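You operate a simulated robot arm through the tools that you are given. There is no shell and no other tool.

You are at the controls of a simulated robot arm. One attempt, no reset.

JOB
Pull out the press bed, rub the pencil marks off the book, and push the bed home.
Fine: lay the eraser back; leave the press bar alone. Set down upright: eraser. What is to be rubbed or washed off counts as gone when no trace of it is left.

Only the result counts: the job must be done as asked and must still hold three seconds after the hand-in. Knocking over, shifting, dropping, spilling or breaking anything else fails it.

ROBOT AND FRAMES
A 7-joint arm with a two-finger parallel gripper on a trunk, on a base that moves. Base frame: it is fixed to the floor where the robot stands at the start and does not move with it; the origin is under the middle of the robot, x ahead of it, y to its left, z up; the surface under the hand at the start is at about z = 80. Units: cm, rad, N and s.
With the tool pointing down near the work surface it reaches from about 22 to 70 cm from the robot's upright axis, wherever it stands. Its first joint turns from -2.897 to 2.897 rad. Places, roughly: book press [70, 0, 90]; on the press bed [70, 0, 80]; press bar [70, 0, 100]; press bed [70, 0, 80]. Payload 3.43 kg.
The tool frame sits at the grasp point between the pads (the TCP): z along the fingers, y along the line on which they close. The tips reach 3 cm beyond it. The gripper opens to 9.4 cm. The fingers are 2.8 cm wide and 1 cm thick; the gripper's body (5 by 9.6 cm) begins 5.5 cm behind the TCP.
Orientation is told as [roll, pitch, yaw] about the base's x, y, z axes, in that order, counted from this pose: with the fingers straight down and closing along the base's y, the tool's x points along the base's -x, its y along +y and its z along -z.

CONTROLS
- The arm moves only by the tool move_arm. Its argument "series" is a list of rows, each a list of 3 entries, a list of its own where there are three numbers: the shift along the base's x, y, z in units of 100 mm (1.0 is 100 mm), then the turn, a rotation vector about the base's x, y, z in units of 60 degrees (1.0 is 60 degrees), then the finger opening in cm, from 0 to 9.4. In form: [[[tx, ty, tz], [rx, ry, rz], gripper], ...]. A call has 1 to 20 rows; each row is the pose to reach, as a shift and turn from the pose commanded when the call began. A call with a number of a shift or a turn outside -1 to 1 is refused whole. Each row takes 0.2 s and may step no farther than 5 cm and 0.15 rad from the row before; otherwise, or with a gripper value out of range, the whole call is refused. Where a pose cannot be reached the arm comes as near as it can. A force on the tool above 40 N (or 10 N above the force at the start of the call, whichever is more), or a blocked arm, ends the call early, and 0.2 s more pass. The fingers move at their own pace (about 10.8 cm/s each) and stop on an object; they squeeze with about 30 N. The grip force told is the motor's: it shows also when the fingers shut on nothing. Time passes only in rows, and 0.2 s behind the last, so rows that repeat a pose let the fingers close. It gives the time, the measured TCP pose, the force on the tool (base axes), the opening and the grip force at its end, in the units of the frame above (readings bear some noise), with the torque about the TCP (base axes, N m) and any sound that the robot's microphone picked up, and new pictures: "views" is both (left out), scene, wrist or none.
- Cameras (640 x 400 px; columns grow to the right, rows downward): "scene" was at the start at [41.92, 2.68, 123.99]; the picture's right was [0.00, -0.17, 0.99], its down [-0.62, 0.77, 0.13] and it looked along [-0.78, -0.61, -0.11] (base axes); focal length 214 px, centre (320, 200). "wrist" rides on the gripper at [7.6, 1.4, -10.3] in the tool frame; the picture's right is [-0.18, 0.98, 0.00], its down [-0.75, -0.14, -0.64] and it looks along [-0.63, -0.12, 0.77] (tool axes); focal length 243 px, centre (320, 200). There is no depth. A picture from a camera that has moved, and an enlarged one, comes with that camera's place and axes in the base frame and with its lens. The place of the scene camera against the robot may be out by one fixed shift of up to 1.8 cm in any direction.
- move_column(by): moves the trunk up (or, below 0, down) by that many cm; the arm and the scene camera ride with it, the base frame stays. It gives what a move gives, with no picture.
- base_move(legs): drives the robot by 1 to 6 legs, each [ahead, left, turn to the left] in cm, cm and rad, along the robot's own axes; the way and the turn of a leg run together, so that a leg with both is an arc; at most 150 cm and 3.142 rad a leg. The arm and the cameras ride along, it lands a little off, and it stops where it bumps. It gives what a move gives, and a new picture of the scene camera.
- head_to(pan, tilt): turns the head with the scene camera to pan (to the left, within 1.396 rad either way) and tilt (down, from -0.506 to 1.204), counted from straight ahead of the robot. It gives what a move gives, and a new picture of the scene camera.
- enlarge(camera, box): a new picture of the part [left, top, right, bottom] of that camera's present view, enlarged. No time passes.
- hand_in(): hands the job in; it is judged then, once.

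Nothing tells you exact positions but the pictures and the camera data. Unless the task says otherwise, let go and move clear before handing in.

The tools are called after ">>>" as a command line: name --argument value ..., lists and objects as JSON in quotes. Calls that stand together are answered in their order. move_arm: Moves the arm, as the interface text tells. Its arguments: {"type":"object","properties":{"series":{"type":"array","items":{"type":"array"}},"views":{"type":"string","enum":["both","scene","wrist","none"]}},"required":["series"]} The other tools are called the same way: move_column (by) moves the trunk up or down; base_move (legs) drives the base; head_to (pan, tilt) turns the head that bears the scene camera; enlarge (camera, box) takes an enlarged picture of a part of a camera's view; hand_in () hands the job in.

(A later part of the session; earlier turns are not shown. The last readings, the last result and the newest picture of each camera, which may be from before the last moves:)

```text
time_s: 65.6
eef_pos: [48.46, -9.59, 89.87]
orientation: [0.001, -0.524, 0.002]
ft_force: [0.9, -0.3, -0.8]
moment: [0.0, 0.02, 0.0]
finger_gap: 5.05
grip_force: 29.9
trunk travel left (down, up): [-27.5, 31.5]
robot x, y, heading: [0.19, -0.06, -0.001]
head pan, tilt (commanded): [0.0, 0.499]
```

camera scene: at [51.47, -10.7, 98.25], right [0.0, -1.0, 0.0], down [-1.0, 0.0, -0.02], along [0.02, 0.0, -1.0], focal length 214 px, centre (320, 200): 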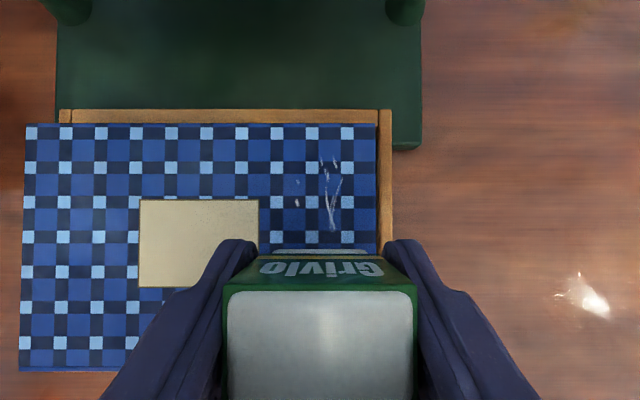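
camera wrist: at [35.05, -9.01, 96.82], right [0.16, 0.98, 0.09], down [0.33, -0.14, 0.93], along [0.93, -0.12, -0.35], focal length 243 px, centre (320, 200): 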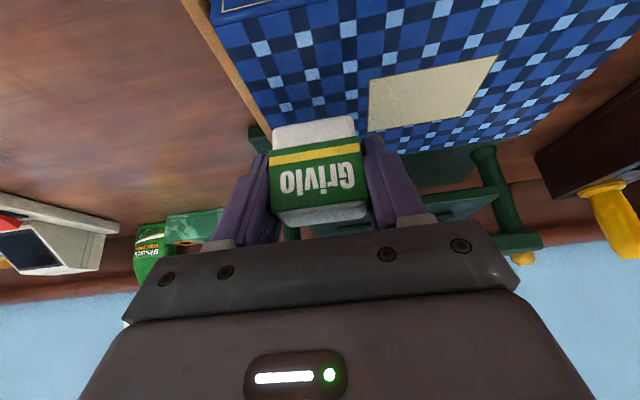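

>>> move_arm --series '[[[0, -0.1, -0.006], [0, 0, 0], 3.5], [[0, -0.18, -0.006], [0, 0, 0], 3.5]]' --views "none"

>>> move_arm --series '[[[0, 0.1, -0.005], [0, 0, 0], 3.5], [[0, 0.18, -0.005], [0, 0, 0], 3.5]]' --views "none"

```text
time_s: 66.2
eef_pos: [48.66, -11.46, 89.86]
orientation: [-0.001, -0.523, 0.0]
ft_force: [0.1, 0.1, -1.2]
moment: [0.0, 0.01, -0.01]
finger_gap: 5.09
grip_force: 29.8
trunk travel left (down, up): [-27.5, 31.5]
robot x, y, heading: [-0.08, -0.2, 0.001]
head pan, tilt (commanded): [0.0, 0.499]
```

```text
time_s: 66.8
eef_pos: [48.5, -9.5, 89.92]
orientation: [0.001, -0.523, 0.002]
ft_force: [-0.1, 0.0, -1.2]
moment: [0.05, 0.01, 0.0]
finger_gap: 5.06
grip_force: 29.7
trunk travel left (down, up): [-27.5, 31.5]
robot x, y, heading: [-0.01, -0.42, -0.001]
head pan, tilt (commanded): [0.0, 0.499]
```

>>> move_arm --series '[[[0, -0.1, -0.008], [0, 0, 0], 3.5], [[0, -0.18, -0.008], [0, 0, 0], 3.5]]' --views "none"

>>> move_arm --series '[[[0, 0.1, -0.006], [0, 0, 0], 3.5], [[0, 0.18, -0.006], [0, 0, 0], 3.5]]' --views "none"

```text
time_s: 67.4
eef_pos: [48.5, -11.4, 89.81]
orientation: [0.001, -0.523, 0.0]
ft_force: [0.7, 2.5, 7.2]
moment: [0.09, 0.02, 0.0]
finger_gap: 5.06
grip_force: 30.2
trunk travel left (down, up): [-27.5, 31.5]
robot x, y, heading: [-0.05, 0.1, -0.002]
head pan, tilt (commanded): [0.0, 0.499]
```

```text
time_s: 68.0
eef_pos: [48.52, -9.72, 89.75]
orientation: [0.0, -0.528, 0.0]
ft_force: [1.5, -8.0, 14.7]
moment: [-0.11, -0.01, -0.01]
finger_gap: 5.08
grip_force: 29.8
trunk travel left (down, up): [-27.5, 31.5]
robot x, y, heading: [0.07, -0.23, -0.002]
head pan, tilt (commanded): [0.0, 0.499]
```

Contact is steady at around 10–15 N. I'll zigzag forward from here.

>>> move_arm --series '[[[0, -0.2, 0], [0, 0, 0], 3.5], [[0.02, 0.0, 0], [0, 0, 0], 3.5], [[0.05, -0.2, 0], [0, 0, 0], 3.5], [[0.08, 0.0, 0], [0, 0, 0], 3.5], [[0.1, -0.2, 0], [0, 0, 0], 3.5], [[0.12, 0.0, 0], [0, 0, 0], 3.5], [[0.15, -0.2, 0], [0, 0, 0], 3.5], [[0.18, 0.0, 0], [0, 0, 0], 3.5]]' --views "none"

>>> move_arm --series '[[[0, -0.1, -0.003], [0, 0, 0], 3.5], [[0.02, -0.2, -0.003], [0, 0, 0], 3.5], [[0.05, 0.0, -0.004], [0, 0, 0], 3.5], [[0.08, -0.2, -0.004], [0, 0, 0], 3.5]]' --views "scene"

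```text
time_s: 69.8
eef_pos: [50.17, -9.57, 89.61]
orientation: [-0.001, -0.525, 0.0]
ft_force: [1.0, -5.0, 17.9]
moment: [-0.09, -0.01, -0.17]
finger_gap: 5.04
grip_force: 29.8
trunk travel left (down, up): [-27.5, 31.5]
robot x, y, heading: [0.19, 0.02, 0.0]
head pan, tilt (commanded): [0.0, 0.499]
```

```text
time_s: 70.8
eef_pos: [51.13, -11.21, 89.73]
orientation: [0.002, -0.526, 0.005]
ft_force: [-0.8, 15.7, 31.4]
moment: [0.29, 0.04, 0.02]
finger_gap: 5.07
grip_force: 29.6
trunk travel left (down, up): [-27.5, 31.5]
robot x, y, heading: [0.38, -0.03, 0.005]
head pan, tilt (commanded): [0.0, 0.499]
camera scene: at [55.88, -11.54, 96.19], right [0.0, -1.0, 0.0], down [-1.0, 0.0, -0.03], along [0.03, 0.0, -1.0], focal length 214 px, centre (320, 200)
```

scene: 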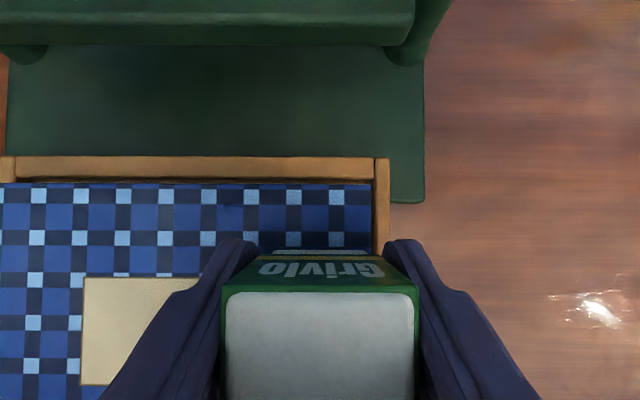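

Force is up to 31 N again, so I'll ease off and finish the far end of the marks.

>>> move_arm --series '[[[0, 0.1, 0.013], [0, 0, 0], 3.5], [[0.02, 0.2, 0.013], [0, 0, 0], 3.5], [[0.04, 0.0, 0.013], [0, 0, 0], 3.5], [[0.06, 0.2, 0.013], [0, 0, 0], 3.5], [[0.08, 0.0, 0.013], [0, 0, 0], 3.5], [[0.1, 0.2, 0.012], [0, 0, 0], 3.5]]' --views "none"

```text
time_s: 72.2
eef_pos: [52.02, -9.39, 89.65]
orientation: [0.0, -0.522, -0.001]
ft_force: [0.0, -0.5, 8.5]
moment: [0.01, -0.09, -0.1]
finger_gap: 5.09
grip_force: 29.5
trunk travel left (down, up): [-27.5, 31.5]
robot x, y, heading: [-0.13, 0.04, -0.001]
head pan, tilt (commanded): [0.0, 0.499]
```

>>> move_arm --series '[[[0.02, -0.1, -0.003], [0, 0, 0], 3.5], [[0.04, -0.2, -0.003], [0, 0, 0], 3.5], [[0.06, 0.0, -0.003], [0, 0, 0], 3.5], [[0.08, -0.2, -0.003], [0, 0, 0], 3.5], [[0.1, 0.0, -0.003], [0, 0, 0], 3.5], [[0.12, -0.2, -0.003], [0, 0, 0], 3.5], [[0.12, -0.1, -0.003], [0, 0, 0], 3.5]]' --views "none"

>>> move_arm --series '[[[0.02, 0.1, -0.001], [0, 0, 0], 3.5], [[0.02, -0.1, -0.001], [0, 0, 0], 3.5], [[0.0, 0.1, -0.001], [0, 0, 0], 3.5], [[-0.04, -0.1, -0.001], [0, 0, 0], 3.5], [[-0.08, 0.1, -0.001], [0, 0, 0], 3.5], [[-0.12, -0.1, 0.0], [0, 0, 0], 3.5], [[-0.16, 0.1, 0.0], [0, 0, 0], 3.5], [[-0.2, -0.1, 0.0], [0, 0, 0], 3.5]]' --views "none"

```text
time_s: 73.8
eef_pos: [53.26, -10.64, 89.6]
orientation: [0.0, -0.523, -0.001]
ft_force: [-0.2, -0.2, -1.2]
moment: [-0.03, -0.01, 0.0]
finger_gap: 5.09
grip_force: 30.1
trunk travel left (down, up): [-27.5, 31.5]
robot x, y, heading: [0.08, 0.16, -0.003]
head pan, tilt (commanded): [0.0, 0.499]
```

```text
time_s: 75.6
eef_pos: [51.31, -11.9, 89.86]
orientation: [-0.001, -0.525, 0.0]
ft_force: [0.6, 0.3, -1.5]
moment: [-0.01, 0.01, 0.0]
finger_gap: 5.08
grip_force: 29.6
trunk travel left (down, up): [-27.5, 31.5]
robot x, y, heading: [0.09, -0.06, -0.001]
head pan, tilt (commanded): [0.0, 0.499]
```

I lost contact partway, so I'll lift, step back and inspect the cover.

>>> move_arm --series '[[[0, 0.1, 0.1], [0, 0, 0], 3.5], [[-0.2, 0.1, 0.3], [0, 0, 0], 3.5], [[-0.5, 0.1, 0.4], [0, 0, 0], 3.5], [[-0.7, 0.1, 0.4], [0, 0, 0], 3.5], [[-0.7, 0.1, 0.4], [0, 0, 0], 3.5]]' --views "both"

>>> enlarge --camera "scene" --box '[270, 40, 430, 200]'

```text
time_s: 76.8
eef_pos: [44.25, -10.78, 93.72]
orientation: [0.0, -0.522, 0.001]
ft_force: [-0.4, 0.1, -0.5]
moment: [0.0, -0.02, 0.02]
finger_gap: 5.09
grip_force: 30.0
trunk travel left (down, up): [-27.5, 31.5]
robot x, y, heading: [0.14, 0.31, 0.002]
head pan, tilt (commanded): [0.0, 0.499]
camera scene: at [48.94, -11.06, 100.22], right [0.0, -1.0, 0.0], down [-1.0, 0.0, -0.02], along [0.02, 0.0, -1.0], focal length 214 px, centre (320, 200)
camera wrist: at [32.51, -9.37, 98.79], right [0.16, 0.98, 0.09], down [0.33, -0.14, 0.93], along [0.93, -0.12, -0.35], focal length 243 px, centre (320, 200)
```

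scene: 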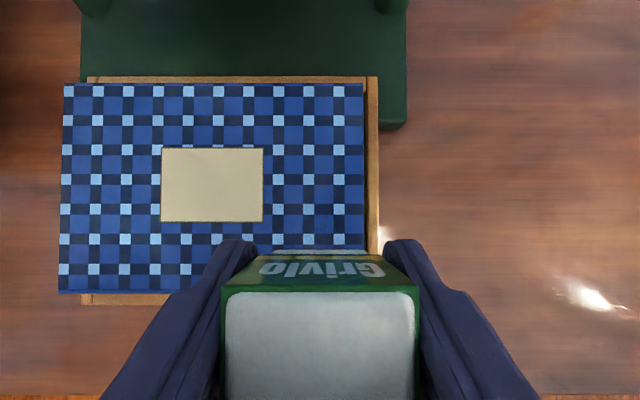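
wrist: 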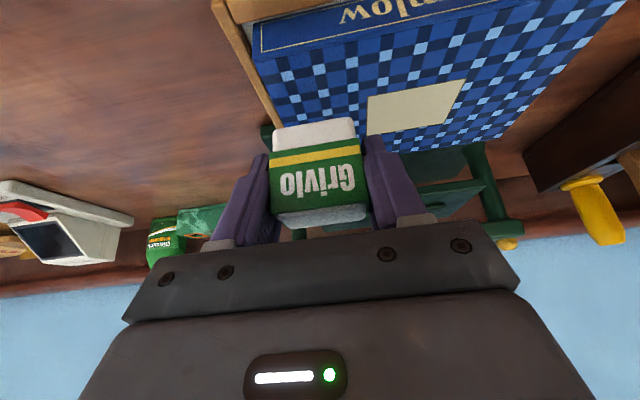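

```text
2.50 times, centred on (350, 120) of scene
camera zoom: at [48.94, -11.06, 100.22], right [0.0, -1.0, 0.0], down [-1.0, 0.0, -0.02], along [0.02, 0.0, -1.0], focal length 536 px, centre (245, 400)
```

zoom: 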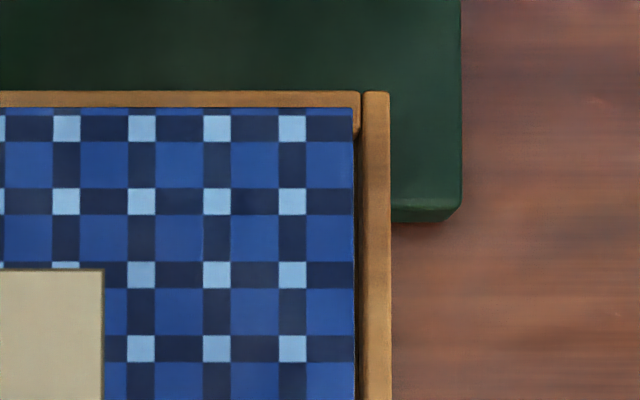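

The cover looks clean. I'll check carefully at high zoom and then from another spot to see the near part hidden by the eraser.

>>> enlarge --camera "scene" --box '[265, 80, 375, 165]'

>>> enlarge --camera "scene" --box '[265, 165, 375, 250]'

>>> enlarge --camera "wrist" --box '[240, 10, 400, 130]'

```text
4.71 times, centred on (320, 122) of scene
camera zoom: at [48.94, -11.06, 100.22], right [0.0, -1.0, 0.0], down [-1.0, 0.0, -0.02], along [0.02, 0.0, -1.0], focal length 1009 px, centre (320, 565)
```

zoom: 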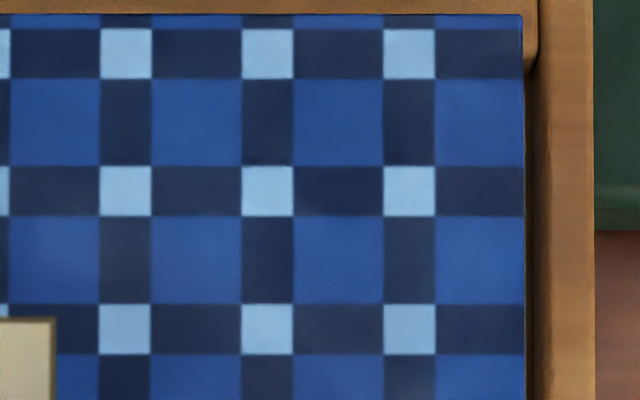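

```text
4.71 times, centred on (320, 208) of scene
camera zoom: at [48.94, -11.06, 100.22], right [0.0, -1.0, 0.0], down [-1.0, 0.0, -0.02], along [0.02, 0.0, -1.0], focal length 1009 px, centre (320, 165)
```

zoom: 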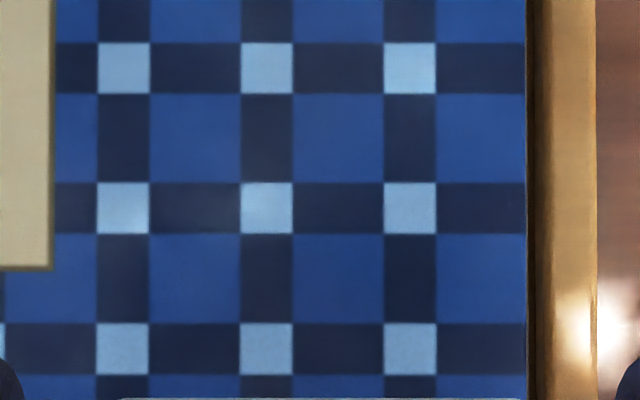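

```text
3.33 times, centred on (320, 70) of wrist
camera zoom: at [32.51, -9.37, 98.79], right [0.16, 0.98, 0.09], down [0.33, -0.14, 0.93], along [0.93, -0.12, -0.35], focal length 809 px, centre (320, 633)
```

zoom: 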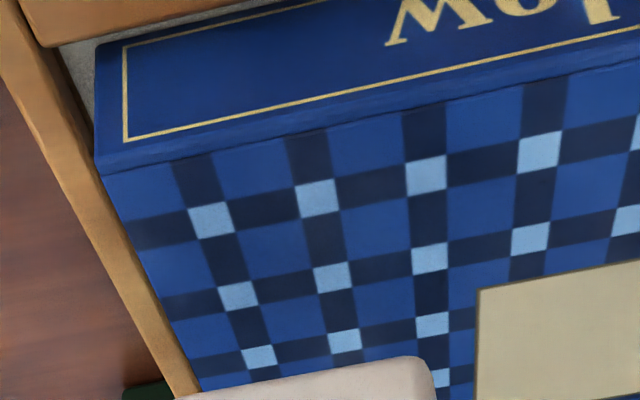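

No traces show at this zoom. I'll look even closer at where the heaviest marks were.

>>> enlarge --camera "scene" --box '[285, 85, 365, 135]'

>>> enlarge --camera "scene" --box '[285, 130, 365, 180]'

>>> enlarge --camera "scene" --box '[285, 178, 365, 228]'

```text
8.00 times, centred on (325, 110) of scene
camera zoom: at [48.94, -11.06, 100.22], right [0.0, -1.0, 0.0], down [-1.0, 0.0, -0.02], along [0.02, 0.0, -1.0], focal length 1716 px, centre (280, 920)
```

zoom: 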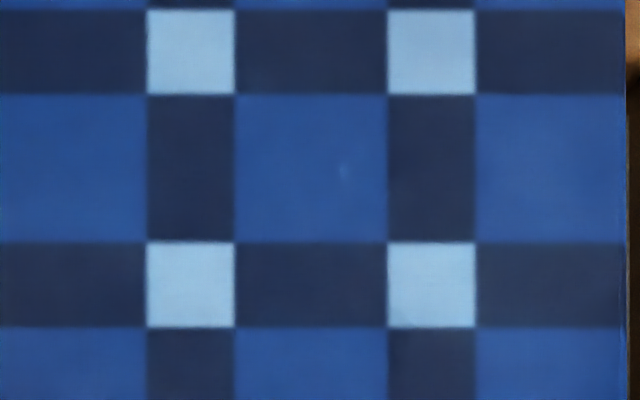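

```text
8.00 times, centred on (325, 155) of scene
camera zoom: at [48.94, -11.06, 100.22], right [0.0, -1.0, 0.0], down [-1.0, 0.0, -0.02], along [0.02, 0.0, -1.0], focal length 1716 px, centre (280, 560)
```

zoom: 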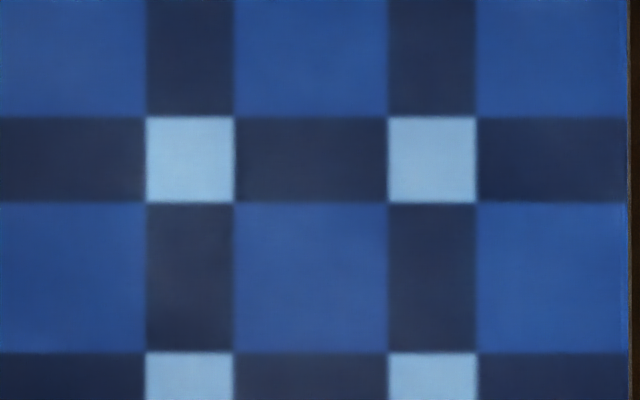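

```text
8.00 times, centred on (325, 203) of scene
camera zoom: at [48.94, -11.06, 100.22], right [0.0, -1.0, 0.0], down [-1.0, 0.0, -0.02], along [0.02, 0.0, -1.0], focal length 1716 px, centre (280, 176)
```

zoom: 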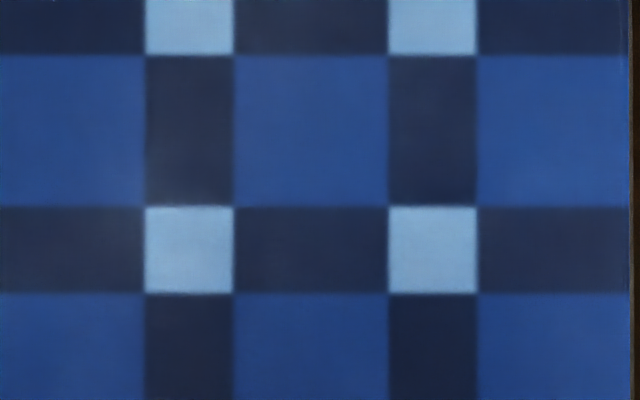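

There's one faint remnant near the far end, about 1.5 cm from the back edge of the cover. The bed has also crept about 1 cm inward, which is harmless. I'll go back over the far end and rub it again using only sideways strokes.

>>> move_arm --series '[[[0.3, 0.0, 0.0], [0, 0, 0], 3.5], [[0.6, 0.0, 0.0], [0, 0, 0], 3.5], [[0.9, 0.02, -0.1], [0, 0, 0], 3.5], [[0.95, 0.02, -0.3], [0, 0, 0], 3.5], [[0.95, 0.02, -0.38], [0, 0, 0], 3.5]]' --views "none"

>>> move_arm --series '[[[0, 0.05, -0.01], [0, 0, 0], 3.5], [[0, 0.1, -0.02], [0, 0, 0], 3.5]]' --views "scene"

```text
time_s: 78.0
eef_pos: [53.75, -10.29, 89.97]
orientation: [0.0, -0.525, 0.0]
ft_force: [-0.4, 0.2, -0.2]
moment: [0.03, 0.04, 0.0]
finger_gap: 5.08
grip_force: 29.8
trunk travel left (down, up): [-27.5, 31.5]
robot x, y, heading: [0.22, 0.02, 0.003]
head pan, tilt (commanded): [0.0, 0.499]
```

```text
time_s: 78.6
eef_pos: [53.8, -9.45, 89.65]
orientation: [0.001, -0.523, 0.001]
ft_force: [-0.7, 0.0, -1.0]
moment: [0.01, 0.0, 0.01]
finger_gap: 5.09
grip_force: 30.3
trunk travel left (down, up): [-27.5, 31.5]
robot x, y, heading: [0.15, 0.08, 0.001]
head pan, tilt (commanded): [0.0, 0.499]
camera scene: at [58.51, -9.73, 96.28], right [0.0, -1.0, 0.0], down [-1.0, 0.0, -0.02], along [0.02, 0.0, -1.0], focal length 214 px, centre (320, 200)
```

scene: 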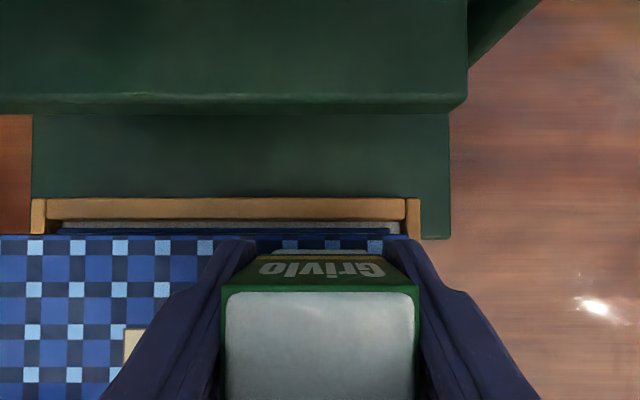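

>>> move_arm --series '[[[0, -0.1, -0.006], [0, 0, 0], 3.5], [[0, -0.2, -0.006], [0, 0, 0], 3.5]]' --views "none"

>>> move_arm --series '[[[0, 0.1, -0.006], [0, 0, 0], 3.5], [[0, 0.2, -0.006], [0, 0, 0], 3.5]]' --views "none"

```text
time_s: 79.2
eef_pos: [53.87, -11.66, 89.69]
orientation: [0.0, -0.523, -0.001]
ft_force: [0.1, 0.4, -1.2]
moment: [0.0, 0.01, -0.03]
finger_gap: 5.1
grip_force: 30.0
trunk travel left (down, up): [-27.5, 31.5]
robot x, y, heading: [-0.06, 0.2, -0.001]
head pan, tilt (commanded): [0.0, 0.499]
```

```text
time_s: 79.8
eef_pos: [53.89, -9.34, 89.65]
orientation: [0.001, -0.522, 0.001]
ft_force: [0.4, -0.1, -0.8]
moment: [-0.02, -0.03, -0.01]
finger_gap: 5.08
grip_force: 29.5
trunk travel left (down, up): [-27.5, 31.5]
robot x, y, heading: [0.08, -0.12, -0.003]
head pan, tilt (commanded): [0.0, 0.499]
```

>>> move_arm --series '[[[0, -0.1, -0.007], [0, 0, 0], 3.5], [[0, -0.2, -0.007], [0, 0, 0], 3.5]]' --views "none"

>>> move_arm --series '[[[0, 0.1, -0.006], [0, 0, 0], 3.5], [[0, 0.2, -0.006], [0, 0, 0], 3.5]]' --views "none"

```text
time_s: 80.4
eef_pos: [53.87, -11.48, 89.73]
orientation: [0.001, -0.525, -0.001]
ft_force: [0.4, 0.8, 4.5]
moment: [0.06, -0.03, 0.05]
finger_gap: 5.07
grip_force: 29.8
trunk travel left (down, up): [-27.5, 31.5]
robot x, y, heading: [0.23, -0.07, 0.001]
head pan, tilt (commanded): [0.0, 0.499]
```

```text
time_s: 81.0
eef_pos: [53.86, -9.48, 89.67]
orientation: [0.0, -0.523, -0.001]
ft_force: [0.8, -3.4, 7.8]
moment: [-0.08, -0.05, -0.06]
finger_gap: 5.06
grip_force: 30.3
trunk travel left (down, up): [-27.5, 31.5]
robot x, y, heading: [0.01, -0.13, 0.005]
head pan, tilt (commanded): [0.0, 0.499]
```

Light contact is back at the far end. I'll rub it several times and then sweep back toward the near end, keeping similar pressure.

>>> move_arm --series '[[[0, -0.2, -0.003], [0, 0, 0], 3.5], [[0, 0.0, -0.003], [0, 0, 0], 3.5], [[0, -0.2, -0.003], [0, 0, 0], 3.5], [[0, 0.0, -0.003], [0, 0, 0], 3.5], [[0, -0.2, -0.003], [0, 0, 0], 3.5], [[0, 0.0, -0.003], [0, 0, 0], 3.5], [[0, -0.2, -0.003], [0, 0, 0], 3.5], [[0, 0.0, -0.003], [0, 0, 0], 3.5]]' --views "none"

>>> move_arm --series '[[[-0.03, -0.2, -0.002], [0, 0, 0], 3.5], [[-0.06, 0.0, -0.002], [0, 0, 0], 3.5], [[-0.1, -0.2, -0.002], [0, 0, 0], 3.5], [[-0.13, 0.0, -0.002], [0, 0, 0], 3.5], [[-0.16, -0.2, -0.002], [0, 0, 0], 3.5], [[-0.2, 0.0, -0.002], [0, 0, 0], 3.5]]' --views "none"

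```text
time_s: 82.8
eef_pos: [53.59, -9.63, 89.7]
orientation: [-0.002, -0.528, -0.003]
ft_force: [-0.6, -10.1, 23.7]
moment: [-0.17, 0.0, -0.08]
finger_gap: 5.05
grip_force: 30.0
trunk travel left (down, up): [-27.5, 31.5]
robot x, y, heading: [0.02, -0.07, -0.002]
head pan, tilt (commanded): [0.0, 0.499]
```

```text
time_s: 83.8
eef_pos: [52.43, -10.59, 89.52]
orientation: [-0.007, -0.529, -0.005]
ft_force: [1.2, -4.2, 12.0]
moment: [0.16, 0.1, -0.02]
finger_gap: 5.07
grip_force: 30.2
trunk travel left (down, up): [-27.5, 31.5]
robot x, y, heading: [-0.02, 0.16, 0.001]
head pan, tilt (commanded): [0.0, 0.499]
stopped in row 4: the force on the tool passed its limit at 45 N (the readings are from after the stop); the commanded pose is now the measured one
```

A force spike stopped that stroke. I'll raise slightly and use slower strokes.

>>> move_arm --series '[[[0, 0.0, 0.006], [0, 0, 0], 3.5], [[0, 0.1, 0.006], [0, 0, 0], 3.5], [[-0.02, 0.0, 0.006], [0, 0, 0], 3.5], [[-0.03, -0.1, 0.006], [0, 0, 0], 3.5], [[-0.05, 0.0, 0.006], [0, 0, 0], 3.5], [[-0.07, 0.1, 0.006], [0, 0, 0], 3.5]]' --views "none"

```text
time_s: 85.2
eef_pos: [51.63, -9.69, 89.56]
orientation: [-0.006, -0.526, -0.008]
ft_force: [-1.6, -7.2, 14.1]
moment: [0.13, 0.06, 0.01]
finger_gap: 5.09
grip_force: 30.7
trunk travel left (down, up): [-27.5, 31.5]
robot x, y, heading: [0.05, -0.01, -0.002]
head pan, tilt (commanded): [0.0, 0.499]
```

>>> move_arm --series '[[[-0.02, -0.1, 0.001], [0.004, 0, 0.005], 3.5], [[-0.04, -0.2, 0.001], [0.004, 0, 0.005], 3.5], [[-0.07, -0.1, 0.001], [0.004, 0, 0.005], 3.5], [[-0.1, 0.0, 0.002], [0.004, 0, 0.005], 3.5], [[-0.13, -0.1, 0.002], [0.004, 0, 0.005], 3.5], [[-0.16, -0.2, 0.002], [0.004, 0, 0.005], 3.5], [[-0.2, -0.1, 0.002], [0.004, 0, 0.005], 3.5], [[-0.24, 0.0, 0.002], [0.004, 0, 0.005], 3.5]]' --views "none"

>>> move_arm --series '[[[-0.03, -0.1, 0.0], [0, 0, 0], 3.5], [[-0.06, -0.2, 0.0], [0, 0, 0], 3.5], [[-0.09, -0.1, 0.0], [0, 0, 0], 3.5], [[-0.12, 0.0, 0.0], [0, 0, 0], 3.5], [[-0.15, -0.1, 0.0], [0, 0, 0], 3.5], [[-0.18, -0.2, 0.0], [0, 0, 0], 3.5], [[-0.21, -0.1, 0.0], [0, 0, 0], 3.5], [[-0.24, 0.0, 0.0], [0, 0, 0], 3.5]]' --views "none"

```text
time_s: 87.0
eef_pos: [49.11, -9.65, 89.56]
orientation: [0.0, -0.528, -0.004]
ft_force: [2.1, -8.3, 18.0]
moment: [-0.04, 0.04, -0.04]
finger_gap: 5.08
grip_force: 30.1
trunk travel left (down, up): [-27.5, 31.5]
robot x, y, heading: [-0.11, 0.03, 0.001]
head pan, tilt (commanded): [0.0, 0.499]
```

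```text
time_s: 88.8
eef_pos: [46.9, -9.57, 89.57]
orientation: [-0.001, -0.526, -0.004]
ft_force: [0.4, -7.6, 16.1]
moment: [0.04, 0.05, -0.06]
finger_gap: 5.07
grip_force: 29.9
trunk travel left (down, up): [-27.5, 31.5]
robot x, y, heading: [-0.02, -0.14, -0.006]
head pan, tilt (commanded): [0.0, 0.499]
```

Steady contact at about 16 N. I'll finish the sweep over the near part of the strip.

>>> move_arm --series '[[[-0.03, -0.1, 0.0], [0, 0, 0], 3.5], [[-0.06, -0.2, 0.0], [0, 0, 0], 3.5], [[-0.09, -0.1, 0.0], [0, 0, 0], 3.5], [[-0.12, 0.0, 0.0], [0, 0, 0], 3.5], [[-0.15, -0.1, 0.0], [0, 0, 0], 3.5], [[-0.18, -0.2, 0.0], [0, 0, 0], 3.5], [[-0.21, -0.1, 0.0], [0, 0, 0], 3.5], [[-0.24, 0.0, 0.0], [0, 0, 0], 3.5], [[-0.27, -0.1, 0.0], [0, 0, 0], 3.5], [[-0.3, -0.2, 0.0], [0, 0, 0], 3.5], [[-0.3, -0.1, 0.0], [0, 0, 0], 3.5], [[-0.3, 0.0, 0.0], [0, 0, 0], 3.5]]' --views "none"

>>> move_arm --series '[[[0, 0.0, 0.1], [0, 0, 0], 3.5], [[-0.2, 0.0, 0.3], [0, 0, 0], 3.5], [[-0.4, 0.0, 0.5], [0, 0, 0], 3.5], [[-0.4, 0.0, 0.5], [0, 0, 0], 3.5]]' --views "both"

```text
time_s: 91.4
eef_pos: [44.03, -9.17, 89.55]
orientation: [-0.001, -0.525, -0.001]
ft_force: [-0.2, 0.0, 0.1]
moment: [-0.01, -0.02, 0.02]
finger_gap: 5.06
grip_force: 30.2
trunk travel left (down, up): [-27.5, 31.5]
robot x, y, heading: [-0.28, -0.05, -0.0]
head pan, tilt (commanded): [0.0, 0.499]
```

```text
time_s: 92.4
eef_pos: [40.14, -9.24, 94.43]
orientation: [-0.004, -0.523, -0.002]
ft_force: [-0.5, -0.1, -1.0]
moment: [-0.01, -0.02, 0.02]
finger_gap: 5.07
grip_force: 30.2
trunk travel left (down, up): [-27.5, 31.5]
robot x, y, heading: [0.02, 0.39, 0.001]
head pan, tilt (commanded): [0.0, 0.499]
camera scene: at [44.87, -9.54, 100.89], right [0.0, -1.0, 0.0], down [-1.0, 0.0, -0.03], along [0.03, 0.0, -1.0], focal length 214 px, centre (320, 200)
camera wrist: at [28.45, -7.83, 99.42], right [0.16, 0.98, 0.09], down [0.33, -0.14, 0.93], along [0.93, -0.12, -0.35], focal length 243 px, centre (320, 200)
```

scene: 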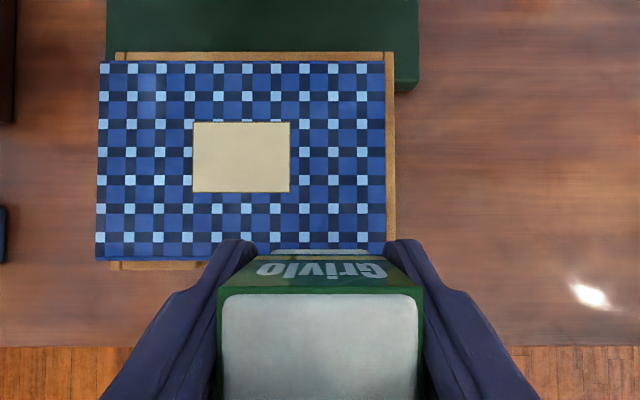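
wrist: 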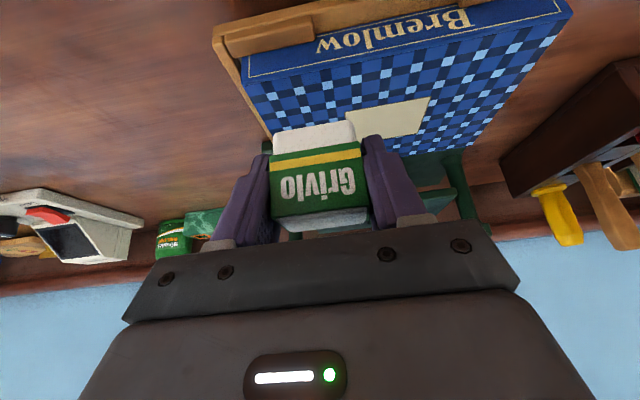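

Now a careful high-zoom inspection of the whole strip.

>>> enlarge --camera "scene" --box '[305, 58, 389, 110]'

>>> enlarge --camera "scene" --box '[305, 106, 389, 158]'

>>> enlarge --camera "scene" --box '[305, 154, 389, 206]'

>>> enlarge --camera "scene" --box '[305, 200, 389, 252]'

```text
7.62 times, centred on (347, 84) of scene
camera zoom: at [44.87, -9.54, 100.89], right [0.0, -1.0, 0.0], down [-1.0, 0.0, -0.03], along [0.03, 0.0, -1.0], focal length 1634 px, centre (114, 1084)
```

zoom: 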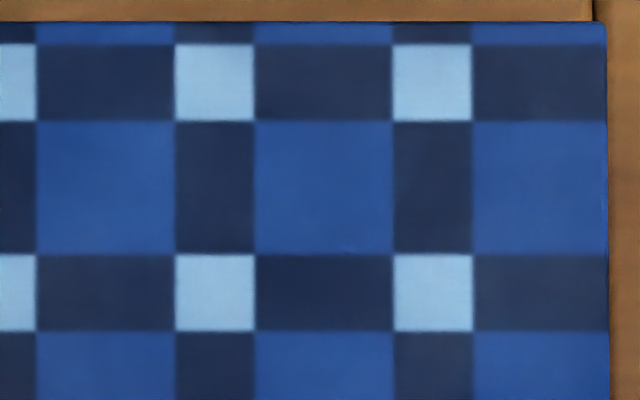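

```text
7.62 times, centred on (347, 132) of scene
camera zoom: at [44.87, -9.54, 100.89], right [0.0, -1.0, 0.0], down [-1.0, 0.0, -0.03], along [0.03, 0.0, -1.0], focal length 1634 px, centre (114, 718)
```

zoom: 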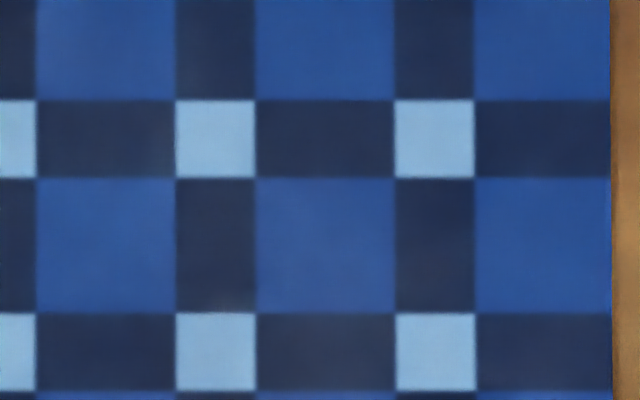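

```text
7.62 times, centred on (347, 180) of scene
camera zoom: at [44.87, -9.54, 100.89], right [0.0, -1.0, 0.0], down [-1.0, 0.0, -0.03], along [0.03, 0.0, -1.0], focal length 1634 px, centre (114, 352)
```

zoom: 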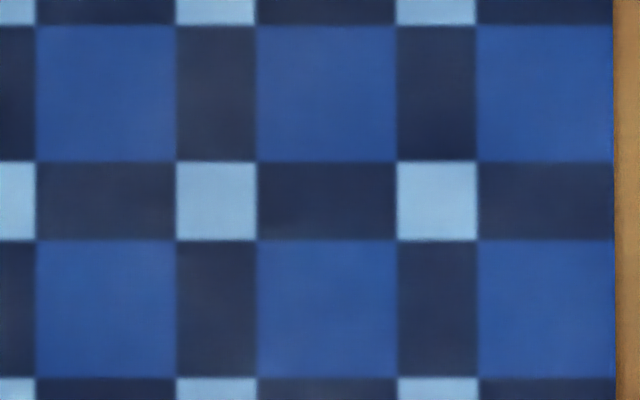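

```text
7.62 times, centred on (347, 226) of scene
camera zoom: at [44.87, -9.54, 100.89], right [0.0, -1.0, 0.0], down [-1.0, 0.0, -0.03], along [0.03, 0.0, -1.0], focal length 1634 px, centre (114, 2)
```

zoom: 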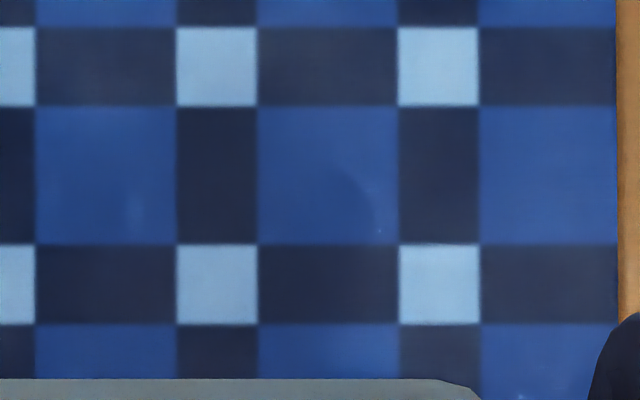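

The far end is clean. At the near end there's a tiny light dot and a faint streak at about x = 42.6–43, because the bed has crept outward 1 cm. I'll rub that near section again.

>>> move_arm --series '[[[0.1, -0.08, -0.1], [0, 0, 0], 3.5], [[0.2, -0.14, -0.25], [0, 0, 0], 3.5], [[0.23, -0.14, -0.4], [0, 0, 0], 3.5], [[0.23, -0.14, -0.47], [0, 0, 0], 3.5]]' --views "none"

>>> move_arm --series '[[[0, -0.05, -0.01], [0, 0, 0], 3.5], [[0, -0.1, -0.015], [0, 0, 0], 3.5]]' --views "none"

```text
time_s: 93.4
eef_pos: [42.26, -10.75, 89.76]
orientation: [-0.001, -0.525, -0.001]
ft_force: [-0.3, -0.4, 0.0]
moment: [0.0, 0.0, 0.02]
finger_gap: 5.09
grip_force: 29.7
trunk travel left (down, up): [-27.5, 31.5]
robot x, y, heading: [-0.36, 0.13, 0.002]
head pan, tilt (commanded): [0.0, 0.499]
```

```text
time_s: 94.0
eef_pos: [42.21, -11.92, 89.71]
orientation: [-0.001, -0.526, -0.003]
ft_force: [0.4, 0.0, 0.0]
moment: [-0.01, 0.0, -0.02]
finger_gap: 5.06
grip_force: 29.5
trunk travel left (down, up): [-27.5, 31.5]
robot x, y, heading: [0.27, 0.37, -0.001]
head pan, tilt (commanded): [0.0, 0.499]
```

>>> move_arm --series '[[[0, 0.1, -0.007], [0, 0, 0], 3.5], [[0, 0.2, -0.007], [0, 0, 0], 3.5]]' --views "none"

>>> move_arm --series '[[[0, -0.1, -0.007], [0, 0, 0], 3.5], [[0, -0.2, -0.007], [0, 0, 0], 3.5]]' --views "none"

```text
time_s: 94.6
eef_pos: [42.15, -9.92, 89.63]
orientation: [-0.002, -0.527, -0.002]
ft_force: [0.0, 0.3, -1.0]
moment: [0.0, 0.01, 0.0]
finger_gap: 5.07
grip_force: 30.0
trunk travel left (down, up): [-27.5, 31.5]
robot x, y, heading: [0.01, -0.02, -0.0]
head pan, tilt (commanded): [0.0, 0.499]
```

```text
time_s: 95.2
eef_pos: [42.25, -11.5, 89.46]
orientation: [0.0, -0.529, 0.0]
ft_force: [-0.2, 6.6, 15.6]
moment: [0.53, 0.02, 0.05]
finger_gap: 5.07
grip_force: 29.5
trunk travel left (down, up): [-27.5, 31.5]
robot x, y, heading: [0.11, -0.1, -0.0]
head pan, tilt (commanded): [0.0, 0.499]
```

>>> move_arm --series '[[[0, 0.1, 0.002], [0, 0, 0], 3.5], [[0, 0.2, 0.002], [0, 0, 0], 3.5], [[0, 0.1, 0.002], [0, 0, 0], 3.5], [[0, 0.0, 0.002], [0, 0, 0], 3.5], [[0.03, 0.1, 0.002], [0, 0, 0], 3.5], [[0.05, 0.2, 0.002], [0, 0, 0], 3.5], [[0.07, 0.1, 0.002], [0, 0, 0], 3.5], [[0.09, 0.0, 0.002], [0, 0, 0], 3.5], [[0.09, 0.1, 0.002], [0, 0, 0], 3.5], [[0.09, 0.2, 0.002], [0, 0, 0], 3.5]]' --views "none"

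>>> move_arm --series '[[[0, -0.1, -0.002], [0, 0, 0], 3.5], [[0, -0.2, -0.002], [0, 0, 0], 3.5], [[-0.03, -0.1, -0.002], [0, 0, 0], 3.5], [[-0.05, 0.0, -0.002], [0, 0, 0], 3.5], [[-0.08, -0.1, -0.002], [0, 0, 0], 3.5], [[-0.11, -0.2, -0.002], [0, 0, 0], 3.5], [[-0.13, -0.1, -0.002], [0, 0, 0], 3.5], [[-0.15, 0.0, -0.002], [0, 0, 0], 3.5]]' --views "none"

```text
time_s: 97.4
eef_pos: [43.1, -10.1, 89.44]
orientation: [-0.001, -0.529, -0.002]
ft_force: [-1.2, -10.6, 20.8]
moment: [0.08, 0.07, -0.1]
finger_gap: 5.08
grip_force: 30.2
trunk travel left (down, up): [-27.5, 31.5]
robot x, y, heading: [0.27, 0.22, -0.001]
head pan, tilt (commanded): [0.0, 0.499]
```

```text
time_s: 99.2
eef_pos: [41.58, -9.87, 89.43]
orientation: [0.001, -0.527, -0.003]
ft_force: [-0.1, -2.1, 4.1]
moment: [0.09, -0.03, -0.05]
finger_gap: 5.1
grip_force: 29.9
trunk travel left (down, up): [-27.5, 31.5]
robot x, y, heading: [-0.12, 0.34, -0.007]
head pan, tilt (commanded): [0.0, 0.499]
```

Good contact during that. I'll lift away and inspect the near end.

>>> move_arm --series '[[[0, 0.0, 0.1], [0, 0, 0], 3.5], [[0, 0.0, 0.4], [0, 0, 0], 3.5], [[-0.2, 0.0, 0.6], [0, 0, 0], 3.5], [[-0.4, 0.0, 0.7], [0, 0, 0], 3.5], [[-0.4, 0.0, 0.7], [0, 0, 0], 3.5]]' --views "both"

>>> enlarge --camera "scene" --box '[300, 155, 396, 215]'

>>> enlarge --camera "scene" --box '[300, 110, 396, 170]'

>>> enlarge --camera "scene" --box '[300, 50, 396, 110]'

```text
time_s: 100.4
eef_pos: [37.54, -10.09, 96.55]
orientation: [-0.001, -0.526, -0.001]
ft_force: [0.5, 0.7, -1.3]
moment: [0.02, 0.0, 0.0]
finger_gap: 5.05
grip_force: 29.9
trunk travel left (down, up): [-27.5, 31.5]
robot x, y, heading: [-0.14, -0.04, 0.0]
head pan, tilt (commanded): [0.0, 0.499]
camera scene: at [42.23, -10.26, 103.0], right [0.0, -1.0, 0.0], down [-1.0, 0.0, -0.03], along [0.03, 0.0, -1.0], focal length 214 px, centre (320, 200)
camera wrist: at [25.81, -8.54, 101.52], right [0.16, 0.98, 0.09], down [0.33, -0.14, 0.93], along [0.93, -0.12, -0.35], focal length 243 px, centre (320, 200)
```

scene: 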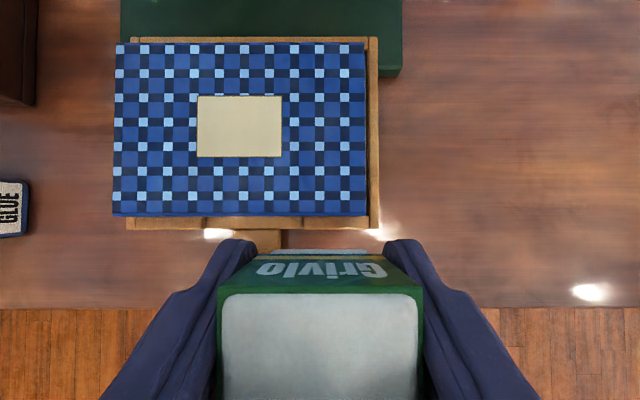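
wrist: 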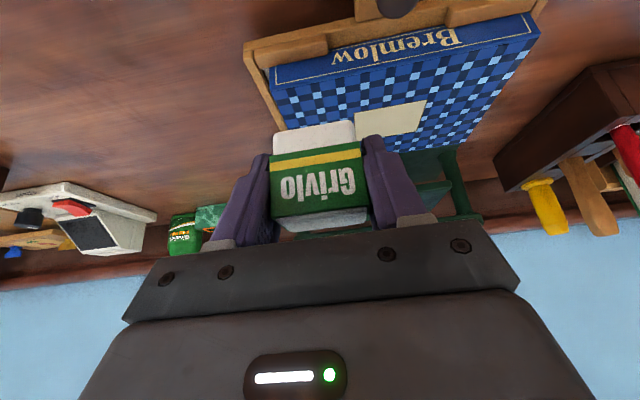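

```text
6.67 times, centred on (348, 185) of scene
camera zoom: at [42.23, -10.26, 103.0], right [0.0, -1.0, 0.0], down [-1.0, 0.0, -0.03], along [0.03, 0.0, -1.0], focal length 1430 px, centre (133, 300)
```

zoom: 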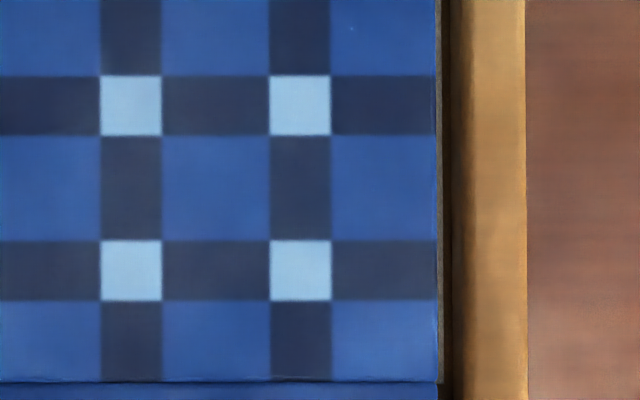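

```text
6.67 times, centred on (348, 140) of scene
camera zoom: at [42.23, -10.26, 103.0], right [0.0, -1.0, 0.0], down [-1.0, 0.0, -0.03], along [0.03, 0.0, -1.0], focal length 1430 px, centre (133, 600)
```

zoom: 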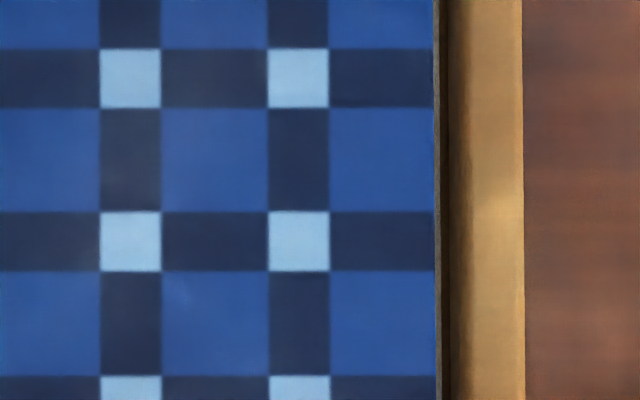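

```text
6.67 times, centred on (348, 80) of scene
camera zoom: at [42.23, -10.26, 103.0], right [0.0, -1.0, 0.0], down [-1.0, 0.0, -0.03], along [0.03, 0.0, -1.0], focal length 1430 px, centre (133, 1000)
```

zoom: 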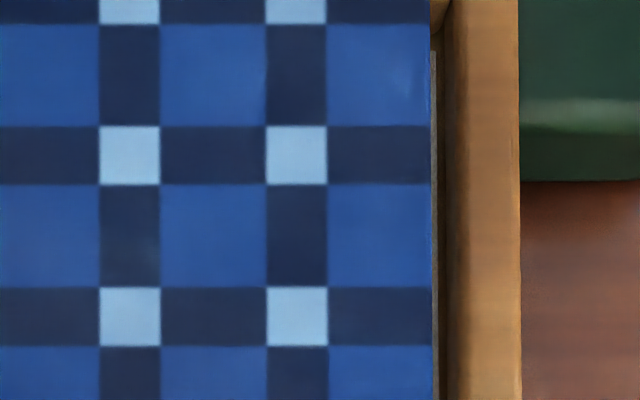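

I see a few very faint specks that may only be surface sheen. I'll zoom in tightly on each to decide.

>>> enlarge --camera "scene" --box '[314, 140, 354, 165]'

>>> enlarge --camera "scene" --box '[340, 148, 370, 167]'

>>> enlarge --camera "scene" --box '[300, 165, 340, 190]'

>>> enlarge --camera "scene" --box '[320, 165, 360, 190]'

```text
16.00 times, centred on (334, 152) of scene
camera zoom: at [42.23, -10.26, 103.0], right [0.0, -1.0, 0.0], down [-1.0, 0.0, -0.03], along [0.03, 0.0, -1.0], focal length 3432 px, centre (96, 960)
```

zoom: 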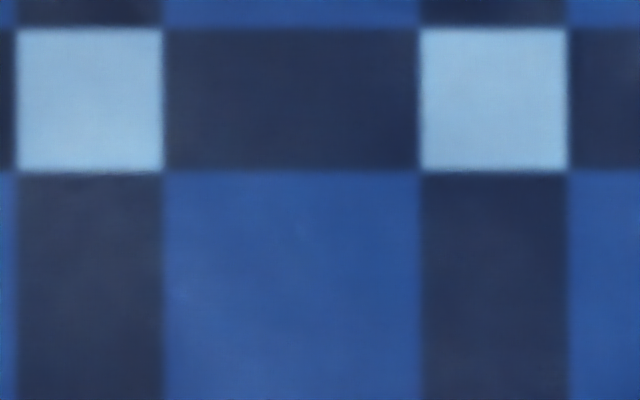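

```text
16.00 times, centred on (355, 158) of scene
camera zoom: at [42.23, -10.26, 103.0], right [0.0, -1.0, 0.0], down [-1.0, 0.0, -0.03], along [0.03, 0.0, -1.0], focal length 3432 px, centre (-240, 880)
```

zoom: 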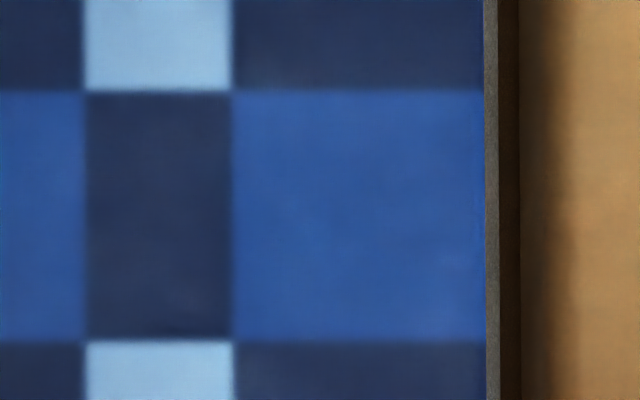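

```text
16.00 times, centred on (320, 178) of scene
camera zoom: at [42.23, -10.26, 103.0], right [0.0, -1.0, 0.0], down [-1.0, 0.0, -0.03], along [0.03, 0.0, -1.0], focal length 3432 px, centre (320, 560)
```

zoom: 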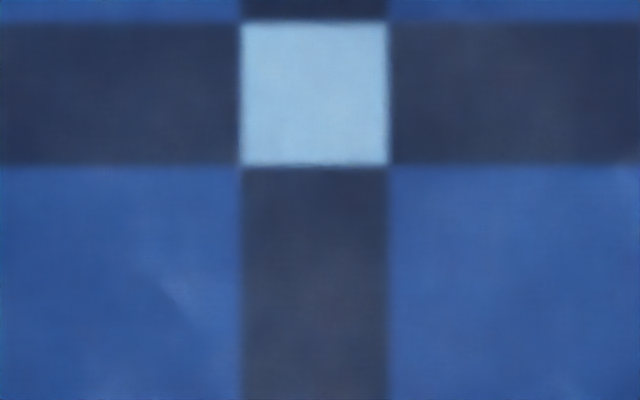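

```text
16.00 times, centred on (340, 178) of scene
camera zoom: at [42.23, -10.26, 103.0], right [0.0, -1.0, 0.0], down [-1.0, 0.0, -0.03], along [0.03, 0.0, -1.0], focal length 3432 px, centre (0, 560)
```

zoom: 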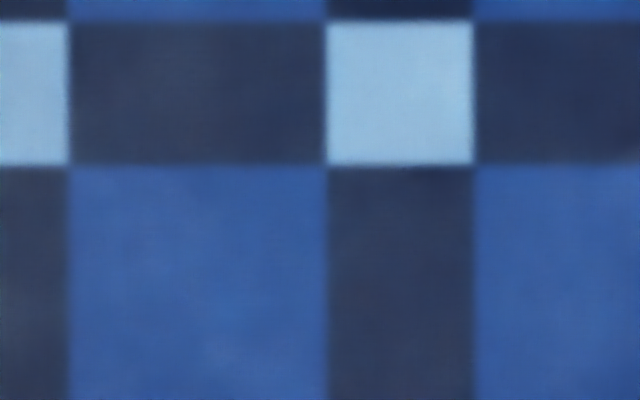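

The specks vanish at higher zoom, so they were image noise and the strip is clean. I'll check the rest of the cover and how the eraser sits in the grip.

>>> enlarge --camera "scene" --box '[105, 35, 255, 225]'

>>> enlarge --camera "scene" --box '[230, 35, 385, 225]'

>>> enlarge --camera "wrist" --box '[230, 100, 410, 240]'

```text
2.11 times, centred on (180, 130) of scene
camera zoom: at [42.23, -10.26, 103.0], right [0.0, -1.0, 0.0], down [-1.0, 0.0, -0.03], along [0.03, 0.0, -1.0], focal length 452 px, centre (615, 347)
```

zoom: 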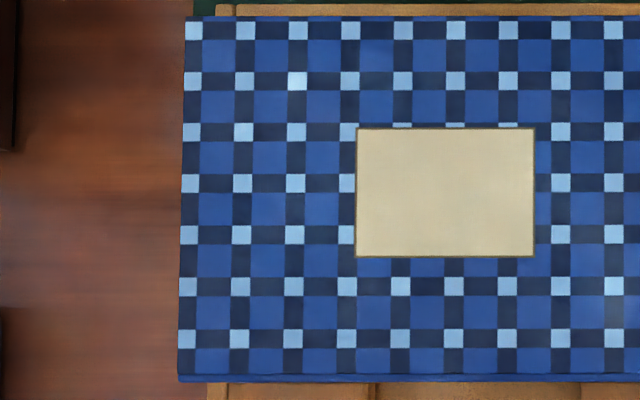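

```text
2.11 times, centred on (308, 130) of scene
camera zoom: at [42.23, -10.26, 103.0], right [0.0, -1.0, 0.0], down [-1.0, 0.0, -0.03], along [0.03, 0.0, -1.0], focal length 452 px, centre (346, 347)
```

zoom: 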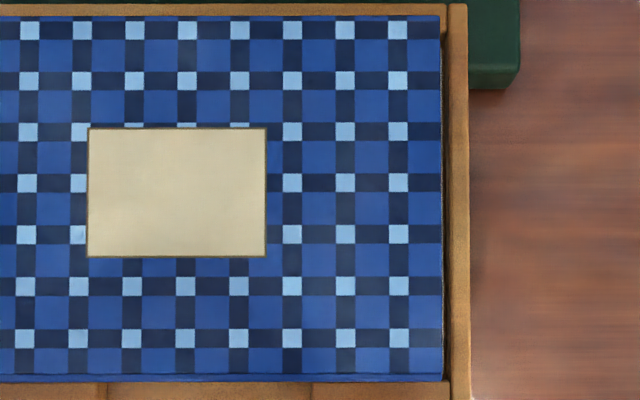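

```text
2.86 times, centred on (320, 170) of wrist
camera zoom: at [25.81, -8.54, 101.52], right [0.16, 0.98, 0.09], down [0.33, -0.14, 0.93], along [0.93, -0.12, -0.35], focal length 693 px, centre (320, 286)
```

zoom: 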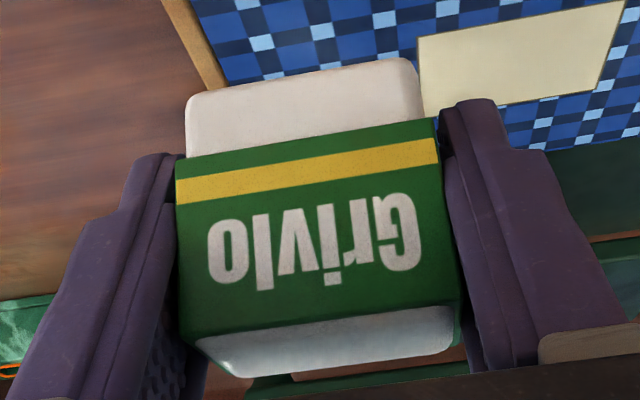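

The whole cover is clean, and the eraser is still held upright, having slipped up about 0.9 cm in the grip. Now I'll carry it back to its spot at height.

>>> move_arm --series '[[[0.15, 0.1, 0.1], [0, 0, 0], 3.5], [[0.3, 0.4, 0.15], [0, 0, 0], 3.5], [[0.45, 0.75, 0.15], [0, 0, 0], 3.5], [[0.45, 1.0, 0.15], [0, 0, 0], 3.5]]' --views "none"

>>> move_arm --series '[[[0, 0.35, 0], [0, 0, 0], 3.5], [[0, 0.7, 0], [0, 0, 0], 3.5], [[0, 1.0, 0], [0, 0, 0], 3.5]]' --views "none"

>>> move_arm --series '[[[0, 0.35, 0], [0, 0, 0], 3.5], [[0, 0.7, 0], [0, 0, 0], 3.5], [[0, 1.0, 0], [0, 0, 0], 3.5]]' --views "none"

>>> move_arm --series '[[[0, 0.35, 0], [0, 0, 0], 3.5], [[0, 0.7, 0], [0, 0, 0], 3.5], [[0, 1.0, 0], [0, 0, 0], 3.5]]' --views "none"

>>> move_arm --series '[[[0, 0.35, 0], [0, 0, -0.04], 3.5], [[0, 0.7, 0], [0, 0, -0.08], 3.5], [[0, 1.0, 0], [0, 0, -0.115], 3.5], [[0, 1.0, 0], [0, 0, -0.115], 3.5]]' --views "none"

```text
time_s: 101.4
eef_pos: [42.11, 0.35, 97.91]
orientation: [-0.002, -0.525, -0.003]
ft_force: [0.0, 0.0, 0.1]
moment: [-0.02, 0.01, 0.01]
finger_gap: 5.08
grip_force: 29.7
trunk travel left (down, up): [-27.5, 31.5]
robot x, y, heading: [0.16, -0.39, -0.001]
head pan, tilt (commanded): [0.0, 0.499]
```

```text
time_s: 102.2
eef_pos: [42.08, 10.22, 97.98]
orientation: [-0.002, -0.526, -0.002]
ft_force: [-1.2, 0.1, -1.0]
moment: [0.0, -0.03, 0.03]
finger_gap: 5.06
grip_force: 30.2
trunk travel left (down, up): [-27.5, 31.5]
robot x, y, heading: [-0.05, -0.07, -0.002]
head pan, tilt (commanded): [0.0, 0.499]
```

```text
time_s: 103.0
eef_pos: [42.17, 19.98, 97.97]
orientation: [-0.003, -0.525, 0.0]
ft_force: [-0.1, 0.0, 0.0]
moment: [0.0, 0.0, 0.02]
finger_gap: 5.08
grip_force: 30.4
trunk travel left (down, up): [-27.5, 31.5]
robot x, y, heading: [-0.1, 0.14, -0.001]
head pan, tilt (commanded): [0.0, 0.499]
```

```text
time_s: 103.8
eef_pos: [42.0, 30.15, 97.93]
orientation: [-0.001, -0.526, -0.003]
ft_force: [0.5, -0.1, -0.6]
moment: [0.03, 0.04, -0.01]
finger_gap: 5.06
grip_force: 30.2
trunk travel left (down, up): [-27.5, 31.5]
robot x, y, heading: [-0.3, -0.27, -0.004]
head pan, tilt (commanded): [0.0, 0.499]
```

```text
time_s: 104.8
eef_pos: [41.99, 40.18, 98.05]
orientation: [-0.003, -0.524, -0.121]
ft_force: [-0.9, 0.1, -0.5]
moment: [-0.03, 0.02, 0.0]
finger_gap: 5.1
grip_force: 30.0
trunk travel left (down, up): [-27.5, 31.5]
robot x, y, heading: [0.08, -0.34, -0.002]
head pan, tilt (commanded): [0.0, 0.499]
```

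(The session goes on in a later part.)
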